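You operate a simulated robot arm through the tools that you are given. There is no shell and no other tool.

You run a simulated robot arm. Do the job below in one go: nothing can be reset, and whatever is moved stays where it is left.

Task
Lay the orange coil in the cassette, shut the lid and lock it.
Fine: free the yellow catch and open the lid first; the other coil stays where it is. Where these are worked on the way, their far stop is far enough and under half their travel is too little: cassette lid, yellow catch.
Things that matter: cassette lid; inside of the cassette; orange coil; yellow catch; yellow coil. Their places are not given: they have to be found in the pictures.

It is judged by the outcome, as a careful person would: the job done as asked, and still so three seconds after it is handed in. It fails if anything else is knocked over, pushed out of place, dropped, spilled or broken. Lids that push on must go on centred and level and be pressed home; caps that screw on are set level and turned clockwise until they are tight.

Robot
A 6-joint arm with a two-finger parallel gripper, fixed in place. Base frame: the origin is on the floor under the middle of its stand, x ahead of it, y to its left, z up; the work surface is at about z = 0.8. Readings come in m, rad, newtons and seconds.
With the tool pointing down near the work surface it reaches from about 0.36 to 0.86 m from the base axis. Its first joint turns from -2.007 to 2.007 rad. Payload 3.43 kg.
Tool frame: the origin (TCP) lies between the finger pads and is the grasp point; the fingertips stand 0.034 m ahead of it; z points along the fingers, y is the line along which they close. Largest opening 0.128 m; finger width 0.024, thickness 0.012; the body of the gripper, 0.048 by 0.13 m, starts 0.096 m behind the TCP.
Orientation is that of the tool frame in the base frame, as [roll, pitch, yaw] about the fixed x, y, z axes, in that order (R = Rz(yaw) Ry(pitch) Rx(roll)). With the fingers straight down and closing along the base's y, the tool's x points along the base's -x, its y along +y and its z along -z.

Tools
- The arm moves only by the tool move_arm. Its argument "motion" is a list of rows, each an object (a shift or turn left out is 0, a gripper value left out holds the last) with "xyz": the shift along the tool's x, y, z in m, a list of three; "rotation": the turn, a rotation vector about the tool's x, y, z in rad, a list of three; "gripper": the gripper command, from -1 (fully open) to 1 (shut), values between in proportion. In form: [{"xyz": [tx, ty, tz], "rotation": [wx, wy, wz], "gripper": gripper}, ...]. A call has 1 to 20 rows; each row shifts and turns the commanded pose from where the row before left it, along the tool's axes as they then stand. Rows are played at 5 a second. More than 0.05 m and 0.15 rad between two rows, or a gripper value outside its range, and nothing of the call is played. Where a pose cannot be reached the arm comes as near as it can. A force on the tool above 90 N (or 10 N above the force at the start of the call, whichever is more), or a blocked arm, ends the call early, and 0.2 s more pass. Each finger travels about 0.108 m/s and halts on what it meets, pressing with about 26 N; the grip force reading is that of the motor and also rises with nothing between the fingers. The clock runs only during rows and for 0.2 s after the last one: add rows that do not move to give the fingers time. The reply holds the time, the measured pose of the TCP, the force on the tool along the base axes, the opening and the grip force, in the units named above and with some noise, with the torque about the TCP (base axes, N m) and any sound that the robot's microphone picked up, and new pictures: "show" is both (left out), scene, wrist or none.
- Cameras (640 x 400 px; columns grow to the right, rows downward): "scene" is fixed at [0.3986, 0.6495, 1.5606]; the picture's right is [0.63, 0.77, 0.00], its down [0.77, -0.63, -0.12] and it looks along [-0.09, 0.07, -0.99] (base axes); focal length 284 px, centre (320, 200). "wrist" rides on the gripper at [0.076, -0.011, -0.16] in the tool frame; the picture's right is [0.15, 0.99, 0.00], its down [-0.88, 0.13, -0.46] and it looks along [-0.45, 0.07, 0.89] (tool axes); focal length 234 px, centre (320, 200).
- raise_lower(by): moves the trunk up (or, below 0, down) by that many m; the arm rides with it, the base frame stays. It gives what a move gives, with no picture.
- pixel_to_xyz(camera, pixels): there is no depth. For up to 12 entries [column, row, z] of the newest picture of that camera ("zoom" is the newest enlarged one), the place [x, y] in the base frame at which the ray of that pixel passes the height z, good to about 0.002 m. The clock stands still meanwhile.
- close_up(camera, box): a new picture of the part [left, top, right, bottom] of that camera's present view, enlarged. The clock stands still meanwhile.
- job_done(): hands the job in; it is judged then, once.

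Unless the task says otherwise, let go and move clear before handing in.

The tools are called after ">>>" as a command line: name --argument value ..., lists and objects as JSON in quotes. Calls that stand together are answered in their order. move_arm: Moves the arm, as the interface text tells. Its arguments: {"type":"object","properties":{"motion":{"type":"array"},"show":{"type":"string","enum":["both","scene","wrist","none"]}},"required":["motion"]} The other tools are called the same way: raise_lower (by) moves the trunk up or down; pixel_to_xyz (camera, pixels) gives the place at which the rays of pixels pass given heights; close_up (camera, box) takes an enlarged picture of a part of a camera's view; job_done () hands the job in.

At the start:

```text
t: 0.0
position: [0.213, 0.5259, 1.171]
orientation: [3.14, -0.001, -3.141]
ft_force: [0.2, -0.2, -0.6]
ft_torque: [-0.03, 0.0, -0.01]
gripper_width: 0.128
grasp_force: 0.1
trunk travel left (down, up): [-0.675, 0.115]
```

scene: 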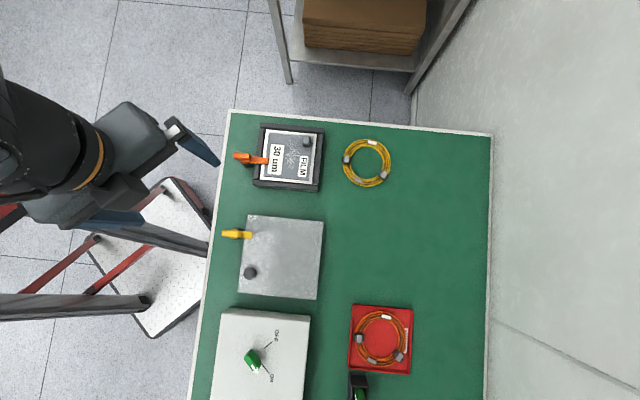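
wrist: 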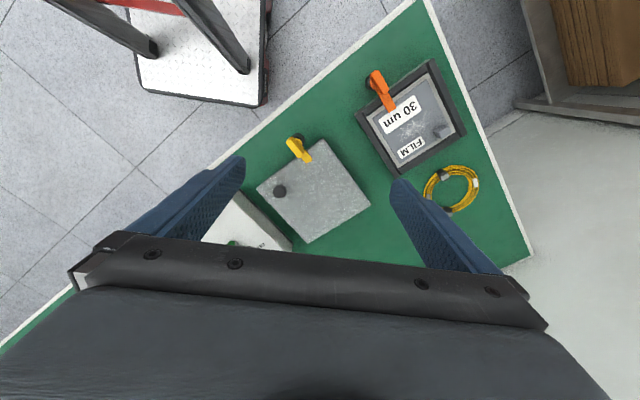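

The scene picture shows the grey lidded cassette with a yellow catch around (237,234) and a dark knob at (250,272). The orange coil is on a red tray at (381,338), and the yellow coil is at (367,163). I'll take enlarged views before moving.

>>> close_up --camera "scene" --box '[205, 200, 345, 310]'

>>> close_up --camera "scene" --box '[320, 290, 460, 400]'

>>> close_up --camera "wrist" --box '[230, 110, 390, 250]'

>>> close_up --camera "wrist" --box '[340, 40, 500, 220]'

```text
3.64 times, centred on (275, 255) of scene
```

zoom: 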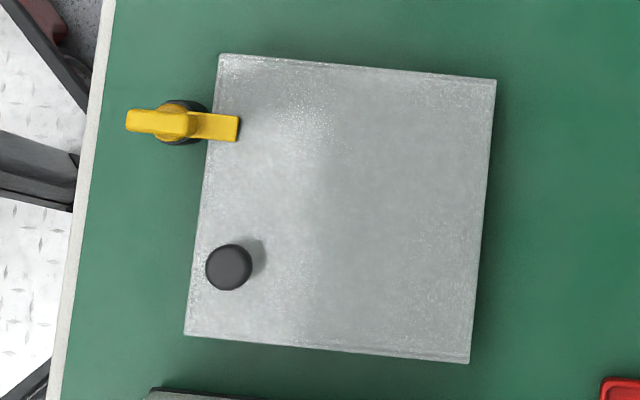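

```text
3.64 times, centred on (390, 345) of scene
```

zoom: 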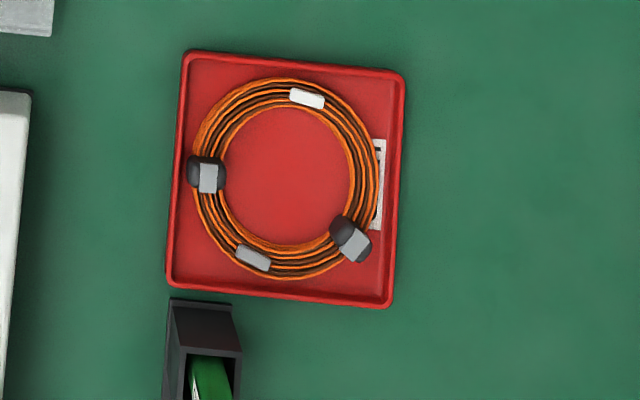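

```text
2.86 times, centred on (310, 180) of wrist
```

zoom: 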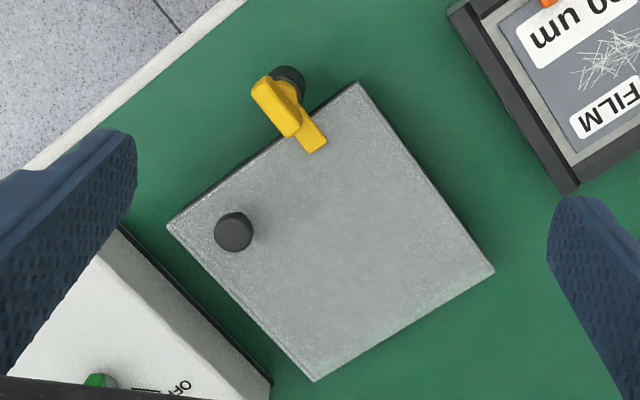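

```text
2.22 times, centred on (420, 130) of wrist
```

zoom: 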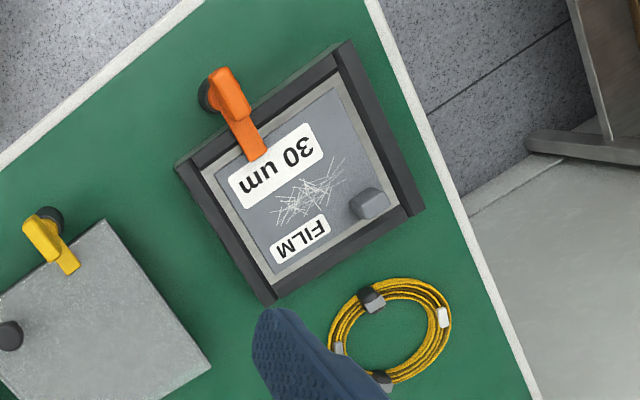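

The yellow catch seems to be a turn-button on a dark post beside the lid, with a raised tab, and the lid has a dark knob near the same edge. I'll match lid corners, knob and catch between the two cameras to find their heights.

>>> pixel_to_xyz --camera "scene" --pixels '[[247.3, 214.9, 0.8], [247.3, 214.9, 0.9], [323.4, 221.8, 0.8], [323.4, 221.8, 0.9], [315.9, 299.8, 0.8], [315.9, 299.8, 0.9], [237.6, 292.1, 0.8], [237.6, 292.1, 0.9], [250.0, 273.0, 0.8], [250.0, 273.0, 0.9], [223.0, 232.5, 0.8], [223.0, 232.5, 0.9]]'

>>> pixel_to_xyz --camera "wrist" --pixels '[[322.9, 138.7, 0.8], [322.9, 138.7, 0.9], [370.8, 204.5, 0.8], [370.8, 204.5, 0.9], [307.9, 243.3, 0.8], [307.9, 243.3, 0.9], [256.5, 189.1, 0.8], [256.5, 189.1, 0.9], [279.6, 190.8, 0.8], [279.6, 190.8, 0.9], [289.5, 139.5, 0.8], [289.5, 139.5, 0.9]]'

```text
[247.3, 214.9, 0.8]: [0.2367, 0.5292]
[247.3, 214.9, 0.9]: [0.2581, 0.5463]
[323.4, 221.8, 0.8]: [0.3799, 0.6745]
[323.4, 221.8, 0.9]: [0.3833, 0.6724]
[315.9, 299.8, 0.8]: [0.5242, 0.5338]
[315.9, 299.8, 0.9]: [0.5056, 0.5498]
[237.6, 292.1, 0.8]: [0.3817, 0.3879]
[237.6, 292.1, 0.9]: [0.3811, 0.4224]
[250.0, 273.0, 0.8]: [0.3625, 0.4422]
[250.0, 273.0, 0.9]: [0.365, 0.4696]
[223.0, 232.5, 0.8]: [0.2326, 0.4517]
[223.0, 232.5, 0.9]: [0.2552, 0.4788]
```

```text
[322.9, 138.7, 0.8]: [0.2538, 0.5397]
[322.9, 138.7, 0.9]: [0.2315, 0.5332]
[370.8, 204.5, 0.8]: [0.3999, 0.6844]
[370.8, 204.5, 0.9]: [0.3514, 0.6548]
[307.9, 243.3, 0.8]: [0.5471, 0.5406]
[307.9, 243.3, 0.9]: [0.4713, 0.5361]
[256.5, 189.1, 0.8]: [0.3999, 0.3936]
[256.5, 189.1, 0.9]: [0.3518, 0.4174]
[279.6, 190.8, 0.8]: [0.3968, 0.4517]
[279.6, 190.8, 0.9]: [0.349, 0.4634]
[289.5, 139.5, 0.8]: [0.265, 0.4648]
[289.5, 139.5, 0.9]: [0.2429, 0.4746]
```

The two views agree on these points: lid top at z≈0.839, lid square turned about 45°, knob near (0.364,0.460) with its top at z≈0.865, and catch tab end near (0.249,0.472) at z≈0.874. I'll turn the hand 45° and bring the wrist camera closer to see how the catch is built.

>>> move_arm --motion '[{"rotation": [0, 0, -0.1309]}, {"rotation": [0, 0, -0.1309]}, {"rotation": [0, 0, -0.1309]}, {"rotation": [0, 0, -0.1309]}, {"rotation": [0, 0, -0.1309]}, {"rotation": [0, 0, -0.1309]}, {"xyz": [0.0105, -0.0139, 0.0342]}, {"xyz": [0.0105, -0.0139, 0.0342]}, {"xyz": [0.0105, -0.0139, 0.0342]}, {"xyz": [0.0105, -0.0139, 0.0342]}, {"xyz": [0.0105, -0.0139, 0.0342]}, {}]'

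>>> pixel_to_xyz --camera "scene" --pixels '[[381, 339, 0.8], [381, 339, 0.82], [381, 339, 0.85], [356, 337, 0.81], [371, 307, 0.81], [414, 309, 0.81], [348, 370, 0.81], [410, 374, 0.81]]'

```text
t: 2.6
position: [0.2252, 0.4375, 0.9994]
orientation: [-3.141, 0.001, -2.358]
ft_force: [0.0, 0.1, 0.6]
ft_torque: [-0.03, -0.05, 0.0]
gripper_width: 0.1279
grasp_force: 0.1
trunk travel left (down, up): [-0.675, 0.115]
```

scene: 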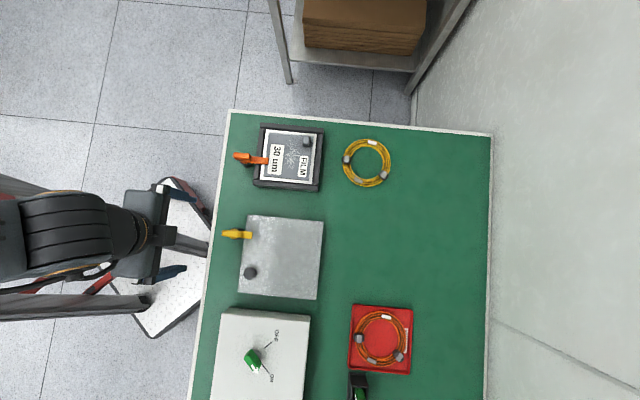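
wrist: 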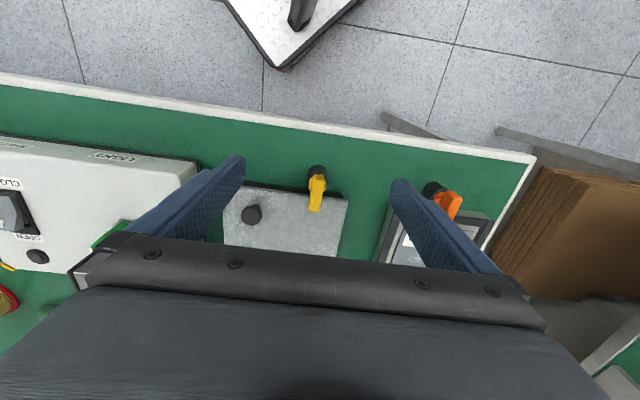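

```text
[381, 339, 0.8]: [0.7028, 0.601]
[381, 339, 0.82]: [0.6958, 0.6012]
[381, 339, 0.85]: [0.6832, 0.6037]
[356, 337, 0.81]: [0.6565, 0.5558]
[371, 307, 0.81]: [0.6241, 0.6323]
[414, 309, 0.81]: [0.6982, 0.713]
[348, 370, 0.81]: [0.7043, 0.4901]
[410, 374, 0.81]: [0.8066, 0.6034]
```

The catch sits at about (317,185) in the wrist view with its post at (317,172). I'll enlarge it.

>>> close_up --camera "wrist" --box '[200, 140, 400, 265]'

>>> close_up --camera "scene" --box '[210, 215, 274, 255]'

```text
3.20 times, centred on (300, 202) of wrist
```

zoom: 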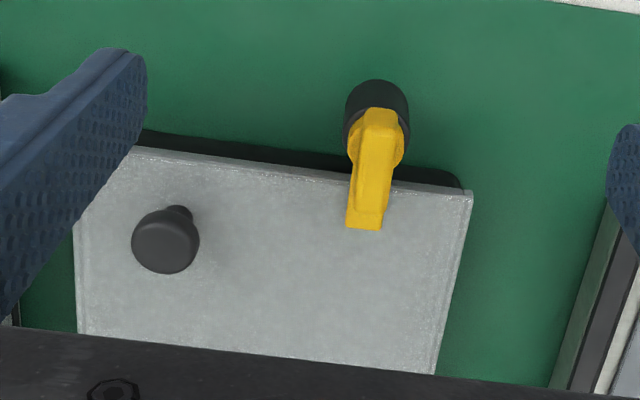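

```text
10.00 times, centred on (242, 235) of scene
```

zoom: 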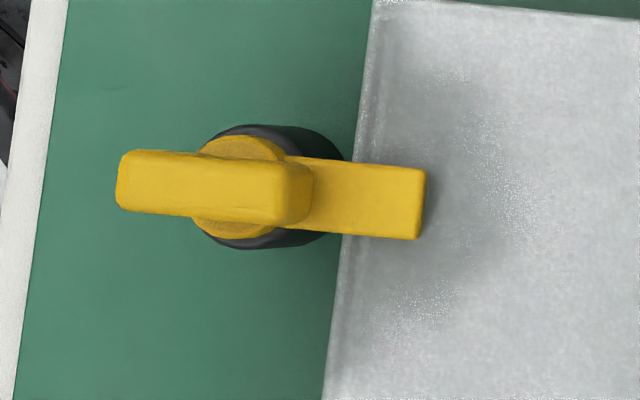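

The catch is a wing-type turn button: a fin on top of a round post, with a blade over the lid. I'll check its axis position with both cameras.

>>> pixel_to_xyz --camera "wrist" --pixels '[[318.4, 174.4, 0.874], [318.4, 178.1, 0.874], [318.4, 183, 0.874], [314, 211, 0.845], [319, 171, 0.845], [251, 214, 0.865], [256, 206, 0.845]]'

>>> pixel_to_xyz --camera "scene" --pixels '[[230.3, 233.7, 0.874], [234, 233.8, 0.85], [222, 233, 0.874], [239, 234, 0.874], [252.4, 235, 0.845]]'

>>> close_up --camera "wrist" --box '[292, 155, 340, 215]'

```text
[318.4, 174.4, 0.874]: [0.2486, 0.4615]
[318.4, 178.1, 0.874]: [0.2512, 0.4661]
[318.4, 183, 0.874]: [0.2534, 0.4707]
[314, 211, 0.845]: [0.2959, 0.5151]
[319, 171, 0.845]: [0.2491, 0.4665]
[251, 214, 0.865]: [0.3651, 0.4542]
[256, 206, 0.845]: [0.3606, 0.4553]
```

```text
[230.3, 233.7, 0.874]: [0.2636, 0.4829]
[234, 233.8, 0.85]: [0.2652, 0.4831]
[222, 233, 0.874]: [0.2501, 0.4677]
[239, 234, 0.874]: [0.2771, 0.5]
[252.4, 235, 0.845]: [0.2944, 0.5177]
```

```text
6.67 times, centred on (316, 185) of wrist
```

zoom: 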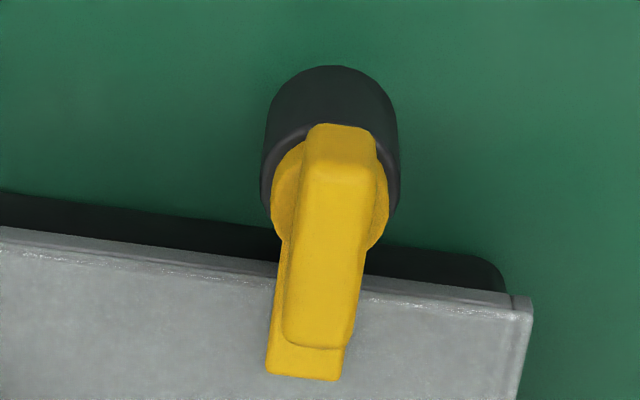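

The fin top runs from about (319,180) to (316,206) in the wrist view, so the axis is near (0.264,0.483) and the fin top near z=0.874. I'll move the hand above it with the fingers partly closed, still clear of everything, and check alignment.

>>> move_arm --motion '[{"xyz": [-0.0199, 0.0016, 0.0], "gripper": 0.2}, {"xyz": [-0.0199, 0.0016, 0.02], "gripper": 0.2}, {"xyz": [-0.0199, 0.0016, 0.025], "gripper": 0.2}, {"xyz": [0, 0, 0.0244], "gripper": 0.2}, {}]'

>>> close_up --camera "wrist" --box '[240, 140, 400, 240]'

>>> close_up --camera "scene" --box '[190, 190, 290, 270]'

```text
t: 3.8
position: [0.2639, 0.4852, 0.9304]
orientation: [3.141, 0.0, -2.355]
ft_force: [0.5, -0.4, -0.7]
ft_torque: [-0.01, 0.0, -0.03]
gripper_width: 0.0514
grasp_force: 0.2
trunk travel left (down, up): [-0.675, 0.115]
```

scene: 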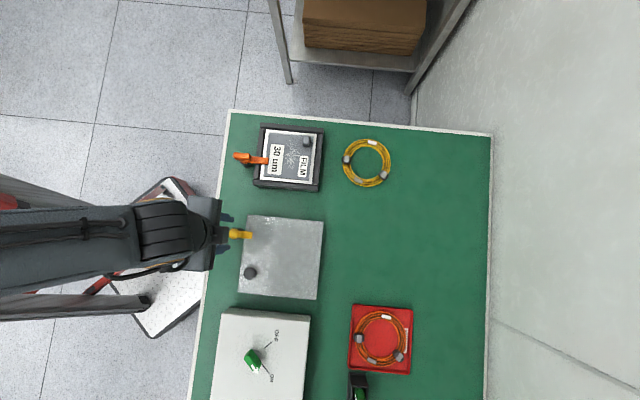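
wrist: 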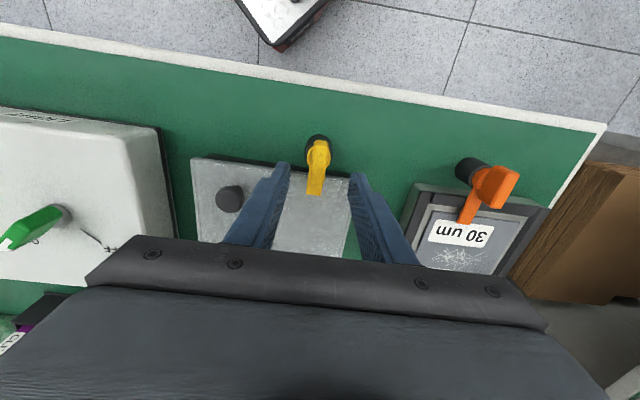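

```text
4.00 times, centred on (320, 190) of wrist
```

zoom: 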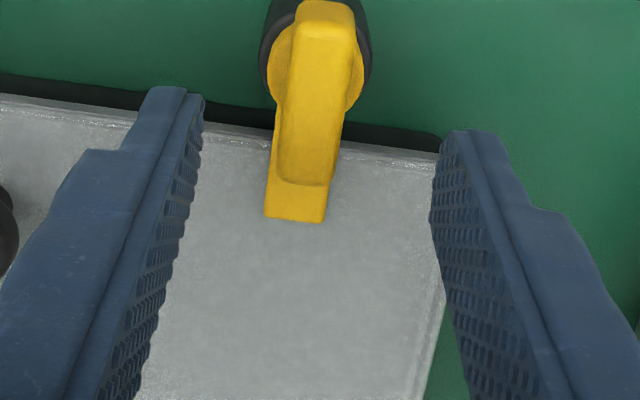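

```text
5.00 times, centred on (240, 230) of scene
```

zoom: 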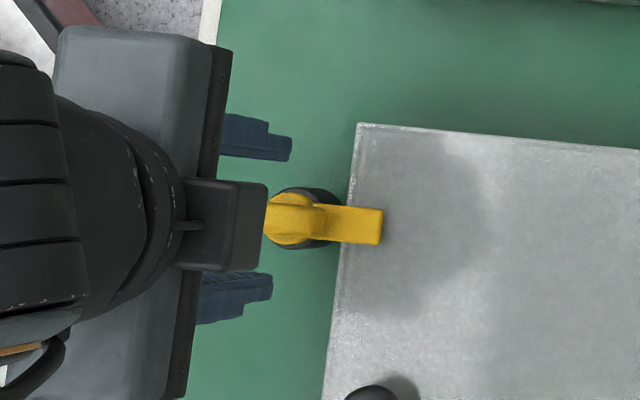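

The fin shows at (322,144)–(316,182) in the wrist view, between the fingers. I'll check its axis and direction once more before going down.

>>> pixel_to_xyz --camera "wrist" --pixels '[[321.8, 145, 0.874], [315.8, 181, 0.874], [321.8, 145, 0.87], [315.8, 181, 0.87], [313.5, 193, 0.845], [268, 180, 0.845]]'

```text
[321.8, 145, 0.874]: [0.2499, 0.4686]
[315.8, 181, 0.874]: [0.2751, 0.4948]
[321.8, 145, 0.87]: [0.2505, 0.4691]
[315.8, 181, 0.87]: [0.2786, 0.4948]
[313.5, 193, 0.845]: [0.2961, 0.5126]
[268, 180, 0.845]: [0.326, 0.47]
```

The axis comes out at about (0.263,0.482), so I'll shift a few millimetres, go down until the tips are near z=0.853 beside the fin, and close on it.

>>> move_arm --motion '[{"xyz": [0.0025, -0.0015, 0.014]}, {"xyz": [0, 0, 0.0145]}, {"xyz": [0, 0, 0.0145]}, {}, {"gripper": 0.6}, {"gripper": 0.8}, {"gripper": 1.0}, {"gripper": 1.0}]'

```text
t: 5.6
position: [0.2642, 0.4827, 0.8874]
orientation: [3.141, -0.001, -2.357]
ft_force: [-0.7, 1.5, -2.6]
ft_torque: [0.25, -0.13, 0.04]
gripper_width: 0.0149
grasp_force: 45.2
trunk travel left (down, up): [-0.675, 0.115]
```

scene: 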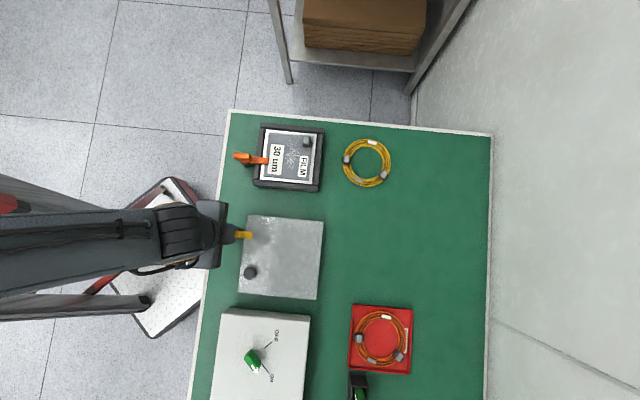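
wrist: 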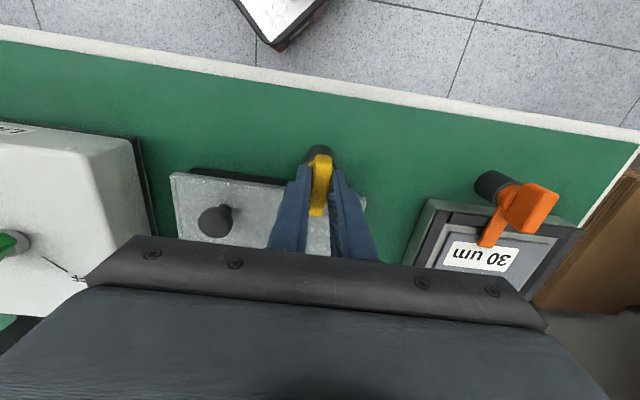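

The fingers hold the fin at 15 mm width with little side force. I'll turn a little one way and read the torque to find the free direction.

>>> move_arm --motion '[{"rotation": [0, 0, -0.05]}, {"rotation": [0, 0, -0.05]}, {}]' --show "wrist"

```text
t: 6.4
position: [0.2637, 0.4827, 0.887]
orientation: [-3.141, 0.003, -2.257]
ft_force: [0.3, 5.3, 6.4]
ft_torque: [-0.25, 0.34, -1.37]
gripper_width: 0.0166
grasp_force: 45.1
trunk travel left (down, up): [-0.675, 0.115]
```

wrist: 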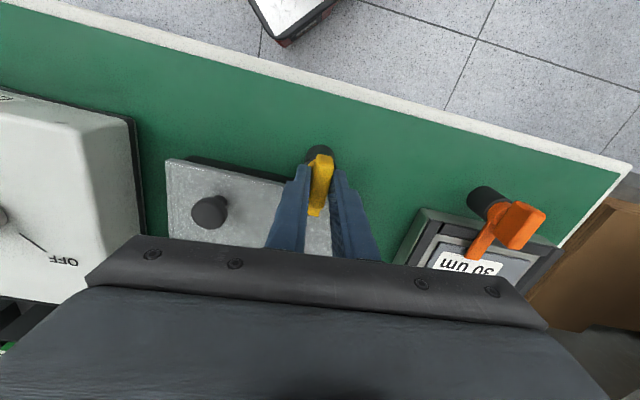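

The torque about z went to -1.4 N m and the jaw widened, so the fin is against its stop this way. I'll go back and turn the other way.

>>> move_arm --motion '[{"rotation": [0, 0, 0.05]}, {"rotation": [0, 0, 0.05]}, {"rotation": [0, 0, 0.05]}, {"rotation": [0, 0, 0.05]}, {}]' --show "wrist"

```text
t: 7.6
position: [0.2627, 0.4825, 0.8863]
orientation: [3.141, 0.001, -2.456]
ft_force: [-5.2, 5.9, 5.2]
ft_torque: [1.02, -0.96, 0.05]
gripper_width: 0.0148
grasp_force: 45.1
trunk travel left (down, up): [-0.675, 0.115]
```

wrist: 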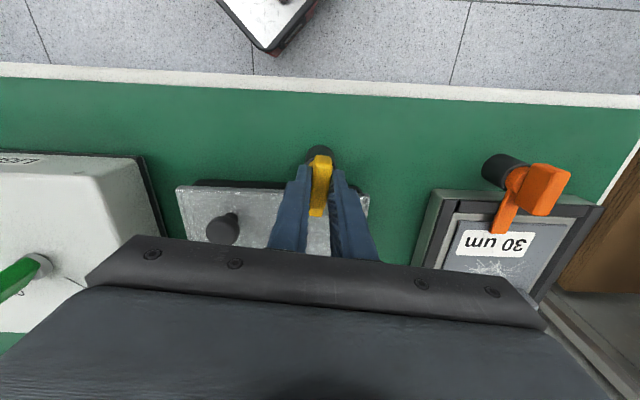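

The torque is near zero and the fin turns with the hand, so clockwise from above is the free direction. I'll keep turning.

>>> move_arm --motion '[{"rotation": [0, 0, 0.1]}, {"rotation": [0, 0, 0.1]}, {"rotation": [0, 0, 0.1]}, {"rotation": [0, 0, 0.1]}, {"rotation": [0, 0, 0.1]}, {"rotation": [0, 0, 0.1]}, {}]'

```text
t: 9.2
position: [0.2622, 0.4824, 0.8864]
orientation: [3.139, -0.001, -3.056]
ft_force: [1.5, 7.8, 18.5]
ft_torque: [-0.13, 0.77, 0.02]
gripper_width: 0.0149
grasp_force: 45.1
trunk travel left (down, up): [-0.675, 0.115]
```

scene: 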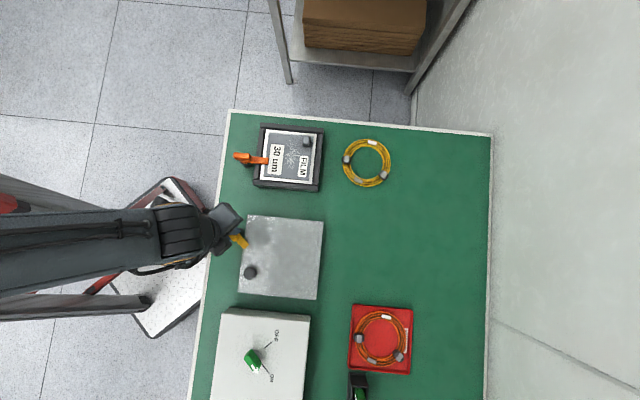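
wrist: 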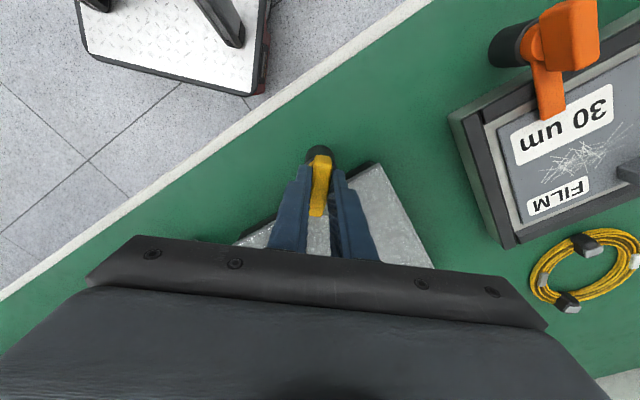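

The catch has turned about 0.7 rad and the torque is still near zero, with a modest vertical force. I'll keep turning towards the far stop in small steps.

>>> move_arm --motion '[{"xyz": [0, 0, -0.0005], "rotation": [0, 0, 0.1]}, {"rotation": [0, 0, 0.1]}, {"rotation": [0, 0, 0.1]}, {"rotation": [0, 0, 0.1]}, {"rotation": [0, 0, 0.1]}, {"rotation": [0, 0, 0.1]}, {}]'

```text
t: 10.8
position: [0.2633, 0.4824, 0.8864]
orientation: [3.14, -0.001, 2.626]
ft_force: [4.9, 8.9, 1.3]
ft_torque: [0.2, -0.34, -0.03]
gripper_width: 0.0152
grasp_force: 45.0
trunk travel left (down, up): [-0.675, 0.115]
```

scene: 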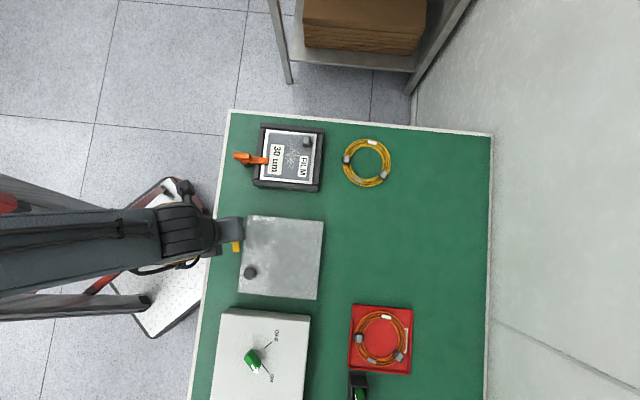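
wrist: 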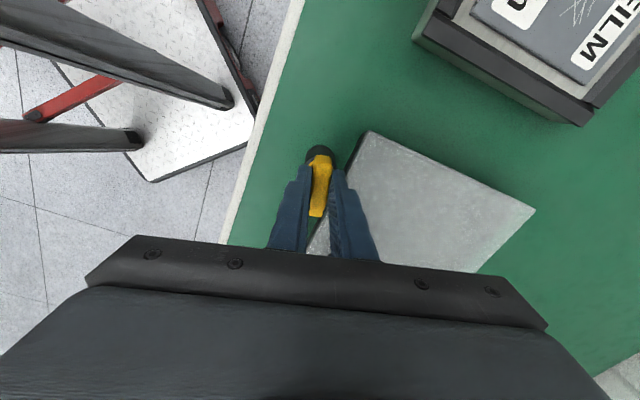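

It has turned about 1.3 rad and the blade is almost parallel to the lid edge. I'll continue to the far stop while watching the torque.

>>> move_arm --motion '[{"rotation": [0, 0, 0.07]}, {"rotation": [0, 0, 0.07]}, {"rotation": [0, 0, 0.07]}, {"rotation": [0, 0, 0.07]}, {}]'

```text
t: 12.0
position: [0.2639, 0.484, 0.8862]
orientation: [3.142, 0.0, 2.346]
ft_force: [2.3, 13.6, -8.0]
ft_torque: [0.25, -0.32, 1.47]
gripper_width: 0.0188
grasp_force: 44.7
trunk travel left (down, up): [-0.675, 0.115]
```

scene: 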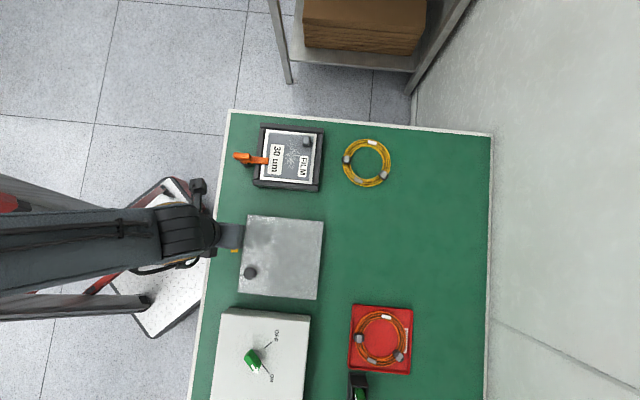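
wrist: 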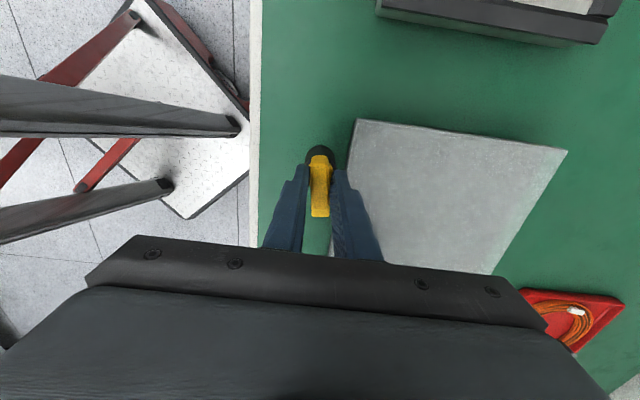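

The torque rose to 1.5 N m and the jaw widened, so the catch is at its far stop and the blade is off the lid. I'll open the fingers and rise straight up.

>>> move_arm --motion '[{"rotation": [0, 0, -0.06]}, {"gripper": 0.5}, {"gripper": 0.2}, {}, {"xyz": [0, 0, -0.03]}, {"xyz": [0, 0, -0.04]}, {"xyz": [0, 0, -0.04]}, {"xyz": [0, 0, -0.04]}, {}]'

```text
t: 14.0
position: [0.2636, 0.4825, 1.0359]
orientation: [-3.141, -0.001, 2.406]
ft_force: [-0.3, 1.1, 0.2]
ft_torque: [0.0, -0.01, 0.02]
gripper_width: 0.0513
grasp_force: 0.2
trunk travel left (down, up): [-0.675, 0.115]
```

scene: 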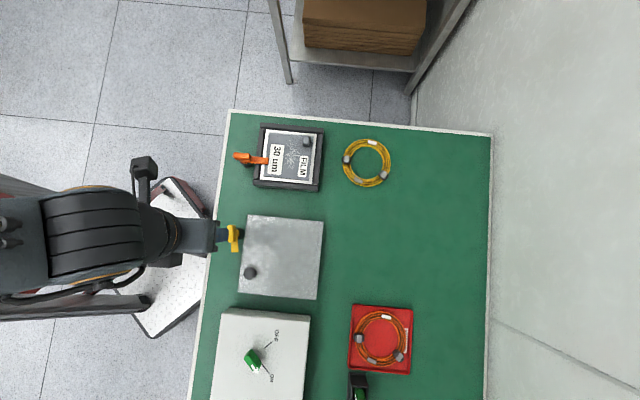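
wrist: 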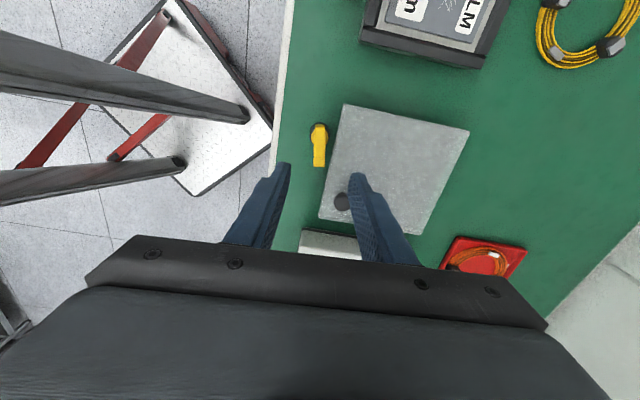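

The blade now lies parallel to the lid edge (wrist (319,145)), so the catch is free. Next I'll turn the hand back so the fingers close along the hinge direction and move above the lid knob.

>>> move_arm --motion '[{"rotation": [0, 0, -0.138]}, {"rotation": [0, 0, -0.138]}, {"rotation": [0, 0, -0.138]}, {"rotation": [0, 0, -0.138]}, {"rotation": [0, 0, -0.138]}, {"rotation": [0, 0, -0.138]}, {"rotation": [0, 0, -0.138]}, {"rotation": [0, 0, -0.138]}, {"rotation": [0, 0, -0.138]}, {"rotation": [0, 0, -0.138]}, {"rotation": [0, 0, -0.14]}, {"xyz": [-0.0136, -0.0219, 0.0215]}, {"xyz": [-0.0136, -0.0219, 0.0215]}, {"xyz": [-0.0136, -0.0219, 0.0215]}, {"xyz": [-0.0136, -0.0219, 0.0215]}, {}]'

>>> close_up --camera "wrist" --box '[240, 120, 400, 220]'

>>> close_up --camera "scene" --box '[205, 200, 345, 310]'

```text
t: 17.4
position: [0.3617, 0.4587, 0.9523]
orientation: [3.141, 0.001, -2.357]
ft_force: [0.7, 0.2, -0.8]
ft_torque: [-0.03, -0.01, 0.0]
gripper_width: 0.0512
grasp_force: 0.2
trunk travel left (down, up): [-0.675, 0.115]
```

scene: 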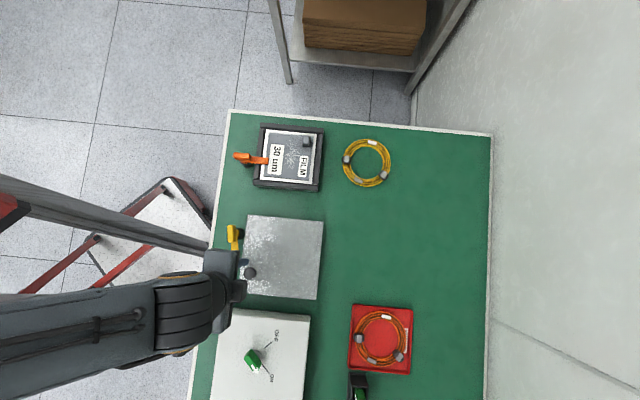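
wrist: 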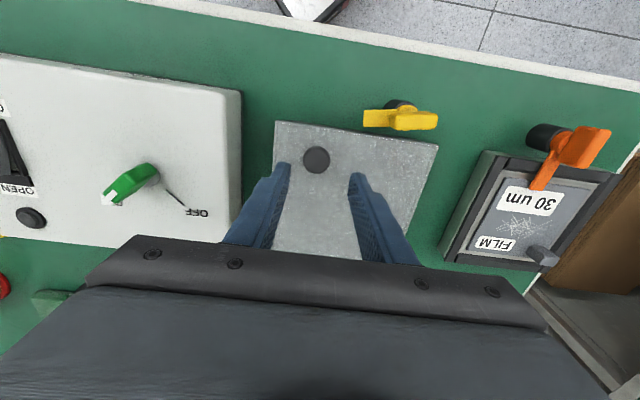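

```text
4.00 times, centred on (320, 170) of wrist
```

zoom: 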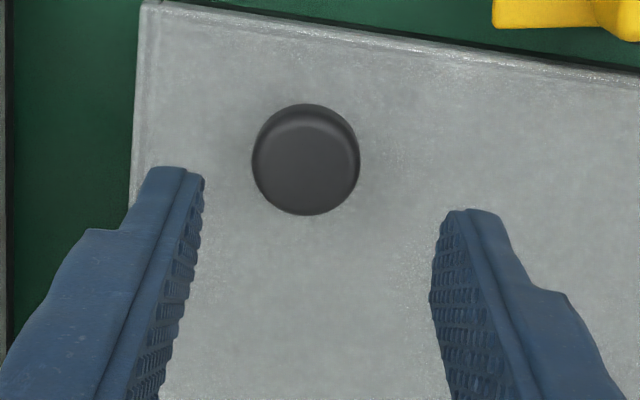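

```text
3.64 times, centred on (275, 255) of scene
```

zoom: 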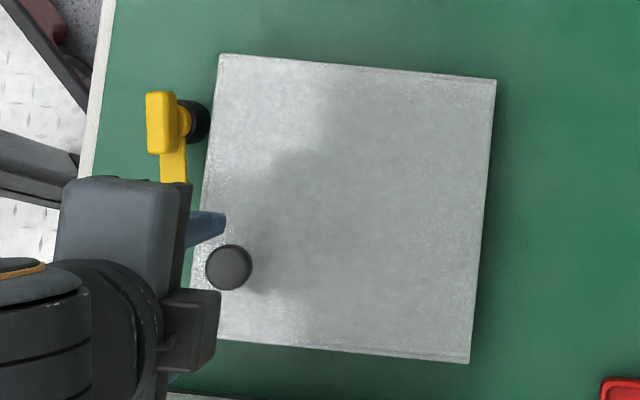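

The knob top is at wrist (316.5,159), and the blade of the catch is clear of the lid edge. I'll fix the knob's centre and height from both cameras.

>>> pixel_to_xyz --camera "wrist" --pixels '[[316.5, 159.5, 0.86], [316.5, 159.5, 0.87], [316.5, 159.5, 0.88], [303.5, 160, 0.865], [329.5, 160, 0.865], [275.5, 123, 0.839], [440, 145, 0.839]]'

>>> pixel_to_xyz --camera "scene" --pixels '[[250, 273.0, 0.86], [250, 273.0, 0.87], [250, 273.0, 0.88]]'

```text
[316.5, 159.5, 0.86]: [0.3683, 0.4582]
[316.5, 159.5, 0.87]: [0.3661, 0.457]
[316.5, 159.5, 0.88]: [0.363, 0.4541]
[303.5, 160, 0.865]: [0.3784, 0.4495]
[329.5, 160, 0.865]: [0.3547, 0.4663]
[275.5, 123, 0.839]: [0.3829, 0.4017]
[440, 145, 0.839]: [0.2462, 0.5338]
```

```text
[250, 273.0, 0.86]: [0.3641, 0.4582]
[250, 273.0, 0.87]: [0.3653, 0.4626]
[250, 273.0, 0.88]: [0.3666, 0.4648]
```

The knob centre is about (0.366,0.459), with a 29 mm head whose top is near z=0.865. I'll centre the hand, go down until the tips are at about z=0.848 and grip the head.

>>> move_arm --motion '[{"xyz": [-0.0033, -0.0028, 0.02]}, {"xyz": [0, 0, 0.025]}, {"xyz": [0, 0, 0.0253]}, {}, {"gripper": 0.4}, {"gripper": 0.6}, {"gripper": 0.8}, {"gripper": 1.0}, {"gripper": 1.0}]'

>>> close_up --camera "wrist" --box '[240, 120, 400, 220]'

```text
t: 19.4
position: [0.3685, 0.4607, 0.8819]
orientation: [-3.142, 0.0, -2.355]
ft_force: [-4.3, 5.4, -1.3]
ft_torque: [-0.04, 0.25, 0.0]
gripper_width: 0.0288
grasp_force: 44.8
trunk travel left (down, up): [-0.675, 0.115]
```

scene: 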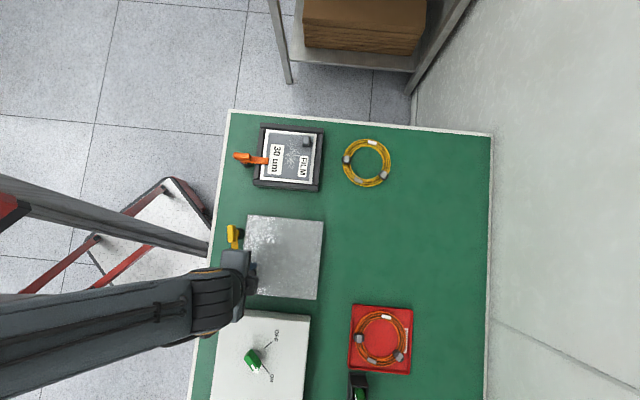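
wrist: 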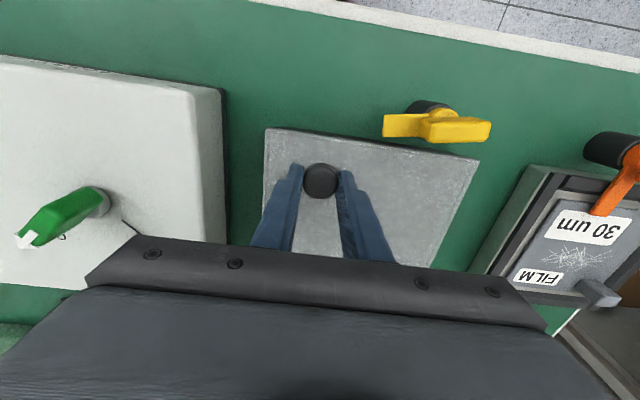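

```text
4.00 times, centred on (320, 170) of wrist
```

zoom: 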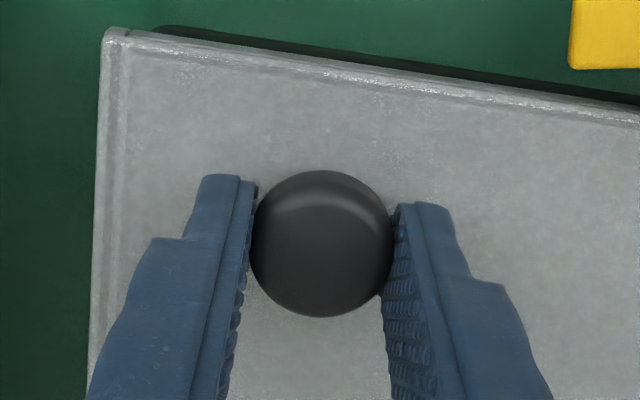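

The knob is held at 28.8 mm. I'll swing it up a small part of the arc about the far edge, tilting the hand slightly with it, and check that the lid follows without much force.

>>> move_arm --motion '[{"xyz": [-0.003, 0, -0.013], "rotation": [0, 0.0267, 0]}, {"xyz": [-0.0037, 0, -0.01285], "rotation": [0, 0.0267, 0]}, {"xyz": [-0.0044, 0, -0.01266], "rotation": [0, 0.0267, 0]}, {"xyz": [-0.005, 0, -0.01244], "rotation": [0, 0.0267, 0]}, {}]'

>>> close_up --camera "wrist" --box '[160, 100, 480, 300]'

>>> close_up --camera "scene" --box '[205, 200, 345, 310]'

```text
t: 20.6
position: [0.3802, 0.4736, 0.9312]
orientation: [-3.141, -0.107, -2.355]
ft_force: [-7.0, 1.4, -7.4]
ft_torque: [-0.87, 1.1, -0.03]
gripper_width: 0.0287
grasp_force: 45.0
trunk travel left (down, up): [-0.675, 0.115]
```

scene: 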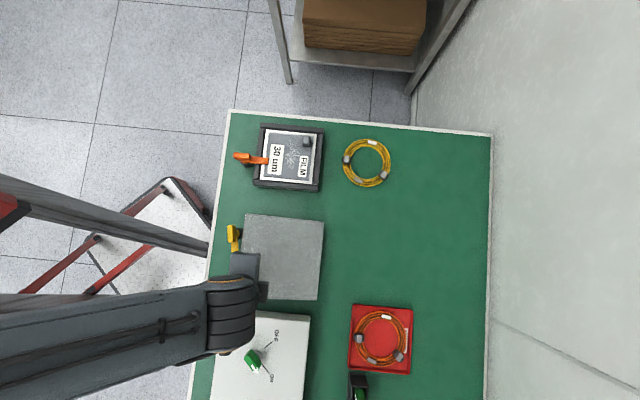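
wrist: 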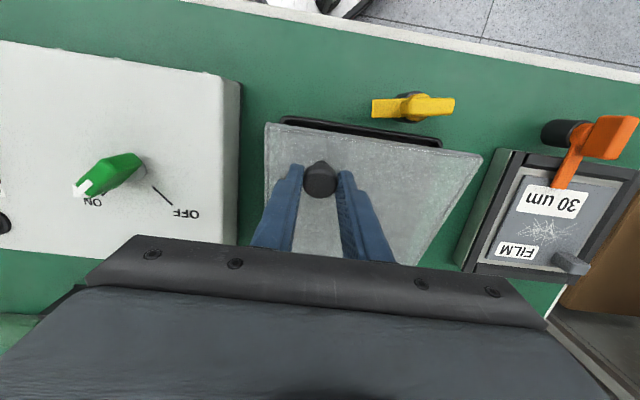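

```text
2.00 times, centred on (320, 200) of wrist
```

zoom: 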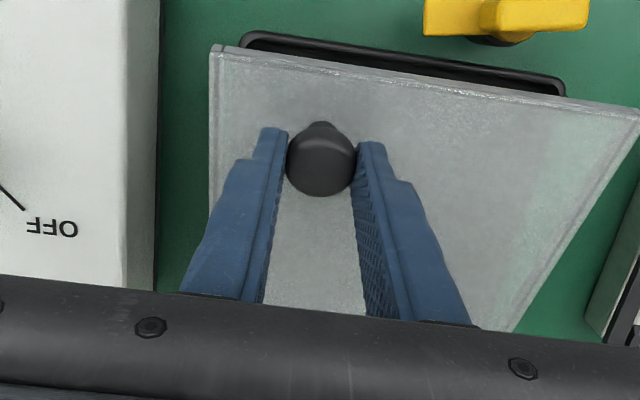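

```text
3.64 times, centred on (275, 255) of scene
```

zoom: 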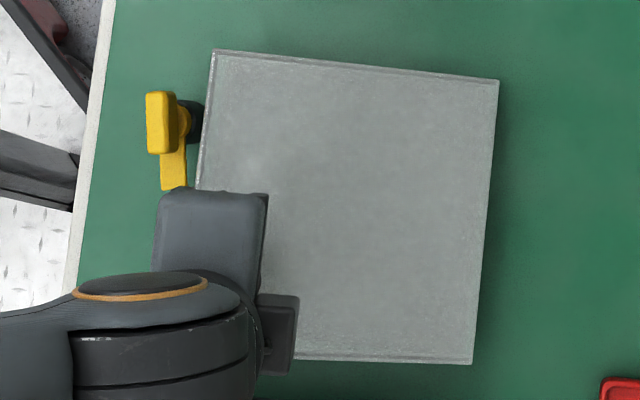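

The lid is lifting at its near edge and the force is only about 10 N. I'll continue along the arc.

>>> move_arm --motion '[{"xyz": [-0.0057, 0, -0.0122], "rotation": [0, 0.0267, 0]}, {"xyz": [-0.00634, 0, -0.01191], "rotation": [0, 0.0267, 0]}, {"xyz": [-0.00697, 0, -0.01159], "rotation": [0, 0.0267, 0]}, {"xyz": [-0.00758, 0, -0.01124], "rotation": [0, 0.0267, 0]}, {"xyz": [-0.00816, 0, -0.01083], "rotation": [0, 0.0267, 0]}, {"xyz": [-0.00874, 0, -0.01044], "rotation": [0, 0.0267, 0]}, {}]'

>>> close_up --camera "wrist" --box '[160, 100, 480, 300]'

```text
t: 22.2
position: [0.4187, 0.5115, 0.9896]
orientation: [3.14, -0.267, -2.356]
ft_force: [-7.8, -4.3, -0.2]
ft_torque: [-0.92, 1.0, -0.05]
gripper_width: 0.0287
grasp_force: 45.1
trunk travel left (down, up): [-0.675, 0.115]
```

scene: 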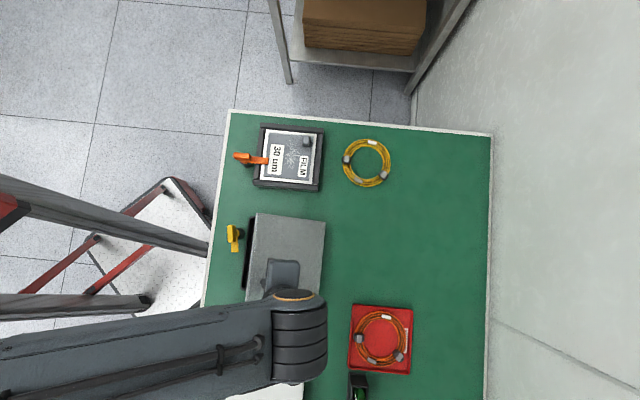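
wrist: 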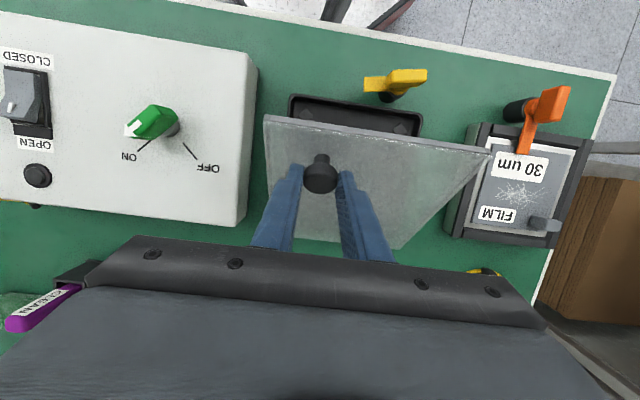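

```text
2.00 times, centred on (320, 200) of wrist
```

zoom: 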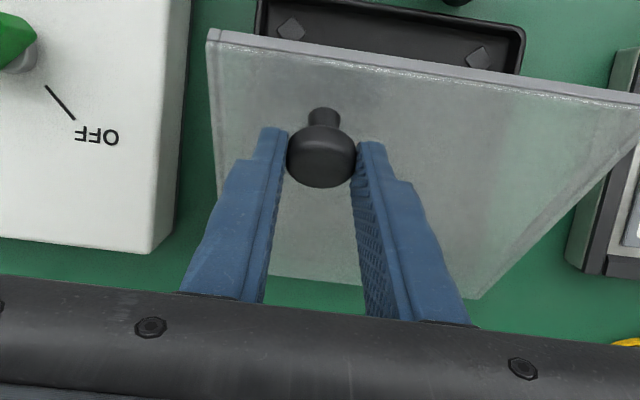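

The lid is about 45° open and following well, with the inside of the cassette visible. I'll continue the arc.

>>> move_arm --motion '[{"xyz": [-0.00929, 0, -0.00999], "rotation": [0, 0.0267, 0]}, {"xyz": [-0.0098, 0, -0.00951], "rotation": [0, 0.0267, 0]}, {"xyz": [-0.0103, 0, -0.00901], "rotation": [0, 0.0267, 0]}, {"xyz": [-0.01076, 0, -0.00849], "rotation": [0, 0.0267, 0]}, {"xyz": [-0.01122, 0, -0.00793], "rotation": [0, 0.0267, 0]}, {"xyz": [-0.01159, 0, -0.00734], "rotation": [0, 0.0267, 0]}, {}]'

>>> close_up --camera "wrist" --box '[160, 100, 480, 300]'

```text
t: 23.8
position: [0.4737, 0.5658, 1.0193]
orientation: [3.142, -0.425, -2.354]
ft_force: [-8.3, 2.6, 3.6]
ft_torque: [-0.42, 0.72, -0.12]
gripper_width: 0.0284
grasp_force: 45.2
trunk travel left (down, up): [-0.675, 0.115]
```

scene: 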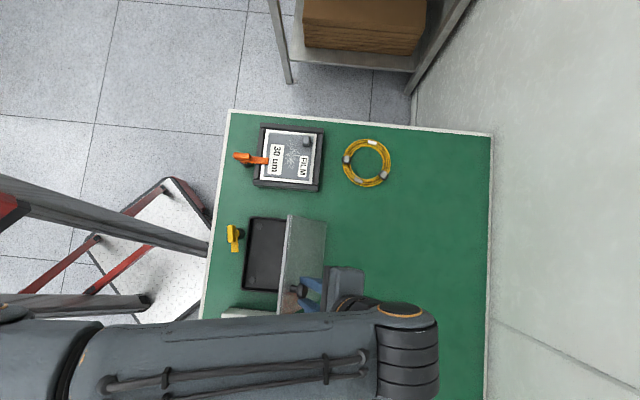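
wrist: 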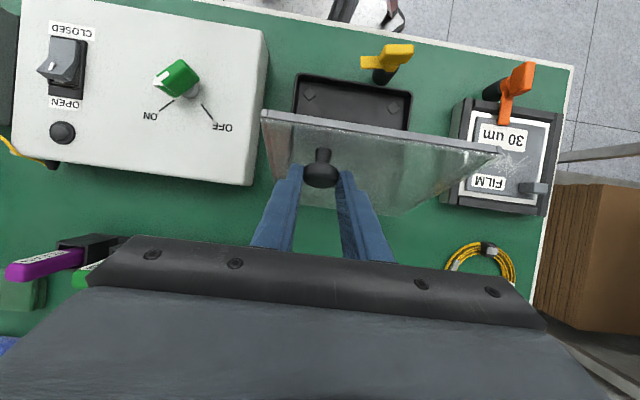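

```text
2.00 times, centred on (320, 200) of wrist
```

zoom: 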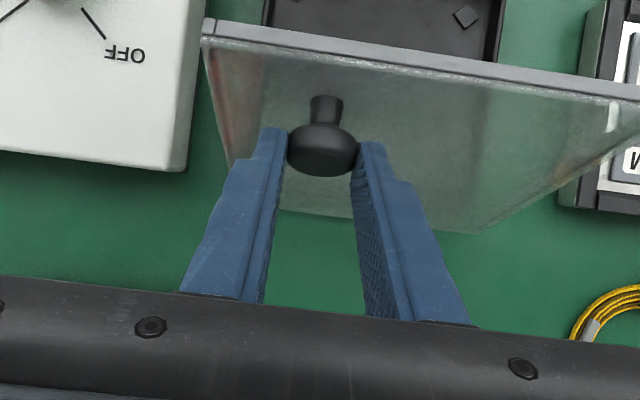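

The lid is about 70° open with low forces. I'll go on past vertical in small steps, watching for the stop.

>>> move_arm --motion '[{"xyz": [-0.01199, 0, -0.00677], "rotation": [0, 0.0267, 0]}, {"xyz": [-0.01233, 0, -0.00614], "rotation": [0, 0.0267, 0]}, {"xyz": [-0.01264, 0, -0.00553], "rotation": [0, 0.0267, 0]}, {"xyz": [-0.01292, 0, -0.00486], "rotation": [0, 0.0267, 0]}, {}]'

>>> close_up --camera "wrist" --box '[160, 100, 480, 300]'

```text
t: 25.0
position: [0.4691, 0.5621, 1.0119]
orientation: [3.137, -0.532, -2.35]
ft_force: [-38.6, 33.8, 30.0]
ft_torque: [0.82, 0.85, -0.97]
gripper_width: 0.0292
grasp_force: 45.0
out of reach, approached as far as the arm can: row 2, 3, 4
trunk travel left (down, up): [-0.675, 0.115]
```

scene: 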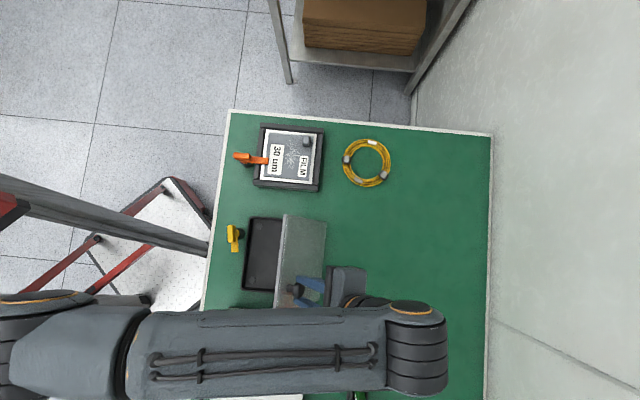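
wrist: 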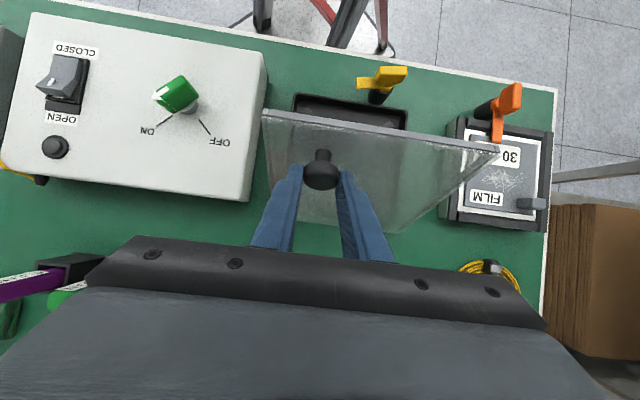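

```text
2.00 times, centred on (320, 200) of wrist
```

zoom: 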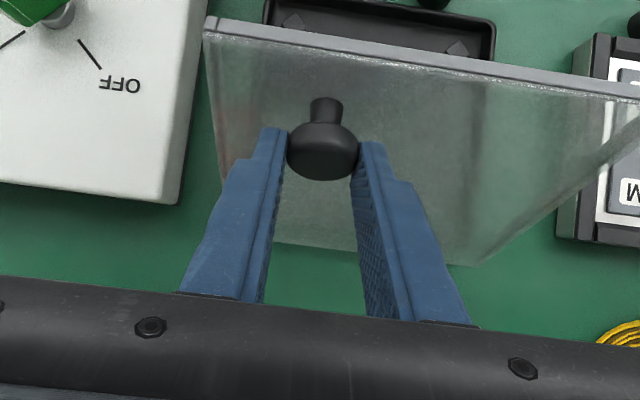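

Rows 2–4 were out of reach: the backward tilt puts the wrist too far out, and the side force is about 60 N. I'll check whether the command was clamped and then take the tilt off.

>>> move_arm --motion '[{}]' --show "none"

```text
t: 25.4
position: [0.4688, 0.5615, 1.0112]
orientation: [3.133, -0.53, -2.35]
ft_force: [-42.7, 31.2, 32.7]
ft_torque: [0.4, 1.3, -0.92]
gripper_width: 0.0292
grasp_force: 45.2
trunk travel left (down, up): [-0.675, 0.115]
```

The command seems to be held at the reach limit, with about 50 N pulling along the hinge line. I'll take the tilt off gradually, turning about the knob, and watch the force.

>>> move_arm --motion '[{"xyz": [0.0014, 0.001, 0], "rotation": [0, -0.06, 0]}, {"xyz": [0.0014, 0.001, 0], "rotation": [0, -0.06, 0]}, {}]' --show "wrist"

```text
t: 26.2
position: [0.4686, 0.5591, 1.0098]
orientation: [3.138, -0.415, -2.352]
ft_force: [-34.9, 24.8, -4.7]
ft_torque: [-0.5, 1.41, -0.77]
gripper_width: 0.0289
grasp_force: 45.1
trunk travel left (down, up): [-0.675, 0.115]
```

wrist: 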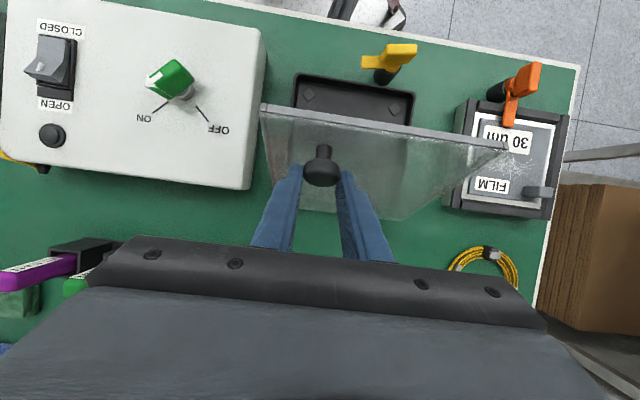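

The sideways force dropped with the small shift, so I'll shift further along that line while taking off more tilt.

>>> move_arm --motion '[{"xyz": [0.0014, 0.003, 0], "rotation": [0, -0.06, 0]}, {"xyz": [0.0014, 0.003, 0], "rotation": [0, -0.06, 0]}, {"xyz": [0.0014, 0.002, 0], "rotation": [0, -0.06, 0]}, {}]' --show "wrist"

```text
t: 27.2
position: [0.4661, 0.5592, 1.0125]
orientation: [-3.137, -0.233, -2.358]
ft_force: [4.0, -8.3, -6.2]
ft_torque: [-0.56, 0.36, 0.0]
gripper_width: 0.028
grasp_force: 44.5
trunk travel left (down, up): [-0.675, 0.115]
```

wrist: 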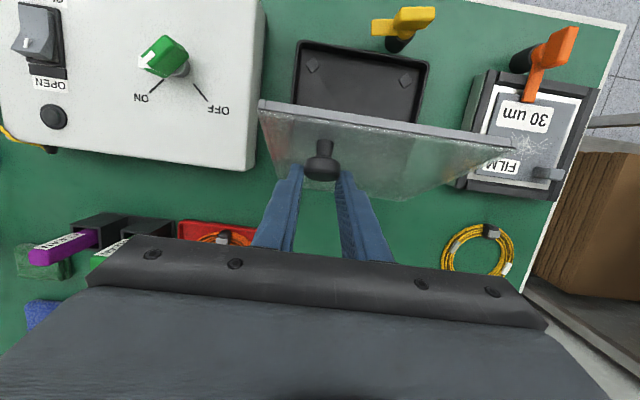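

The forces are small again (about 10 N) and the lid is near 72°. I'll continue the arc while bringing the hand back to vertical so it stays within reach.

>>> move_arm --motion '[{"xyz": [-0.0106, 0, -0.0046], "rotation": [0, -0.06, 0]}, {"xyz": [-0.0113, 0, -0.003], "rotation": [0, -0.06, 0]}, {}]' --show "wrist"

```text
t: 28.0
position: [0.4802, 0.577, 1.0172]
orientation: [3.141, -0.112, -2.356]
ft_force: [-0.2, 0.9, 0.1]
ft_torque: [0.0, -0.01, -0.02]
gripper_width: 0.0003
grasp_force: 32.9
trunk travel left (down, up): [-0.675, 0.115]
```

wrist: 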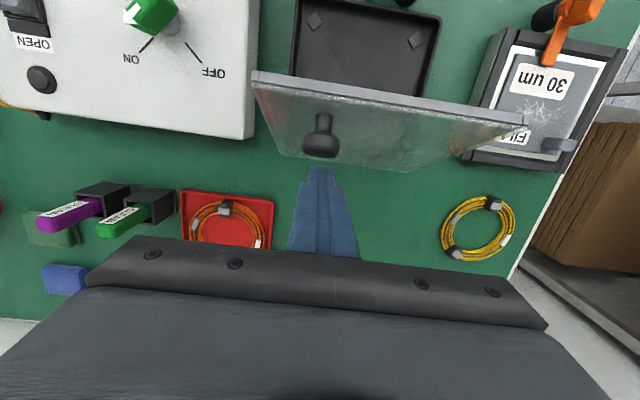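

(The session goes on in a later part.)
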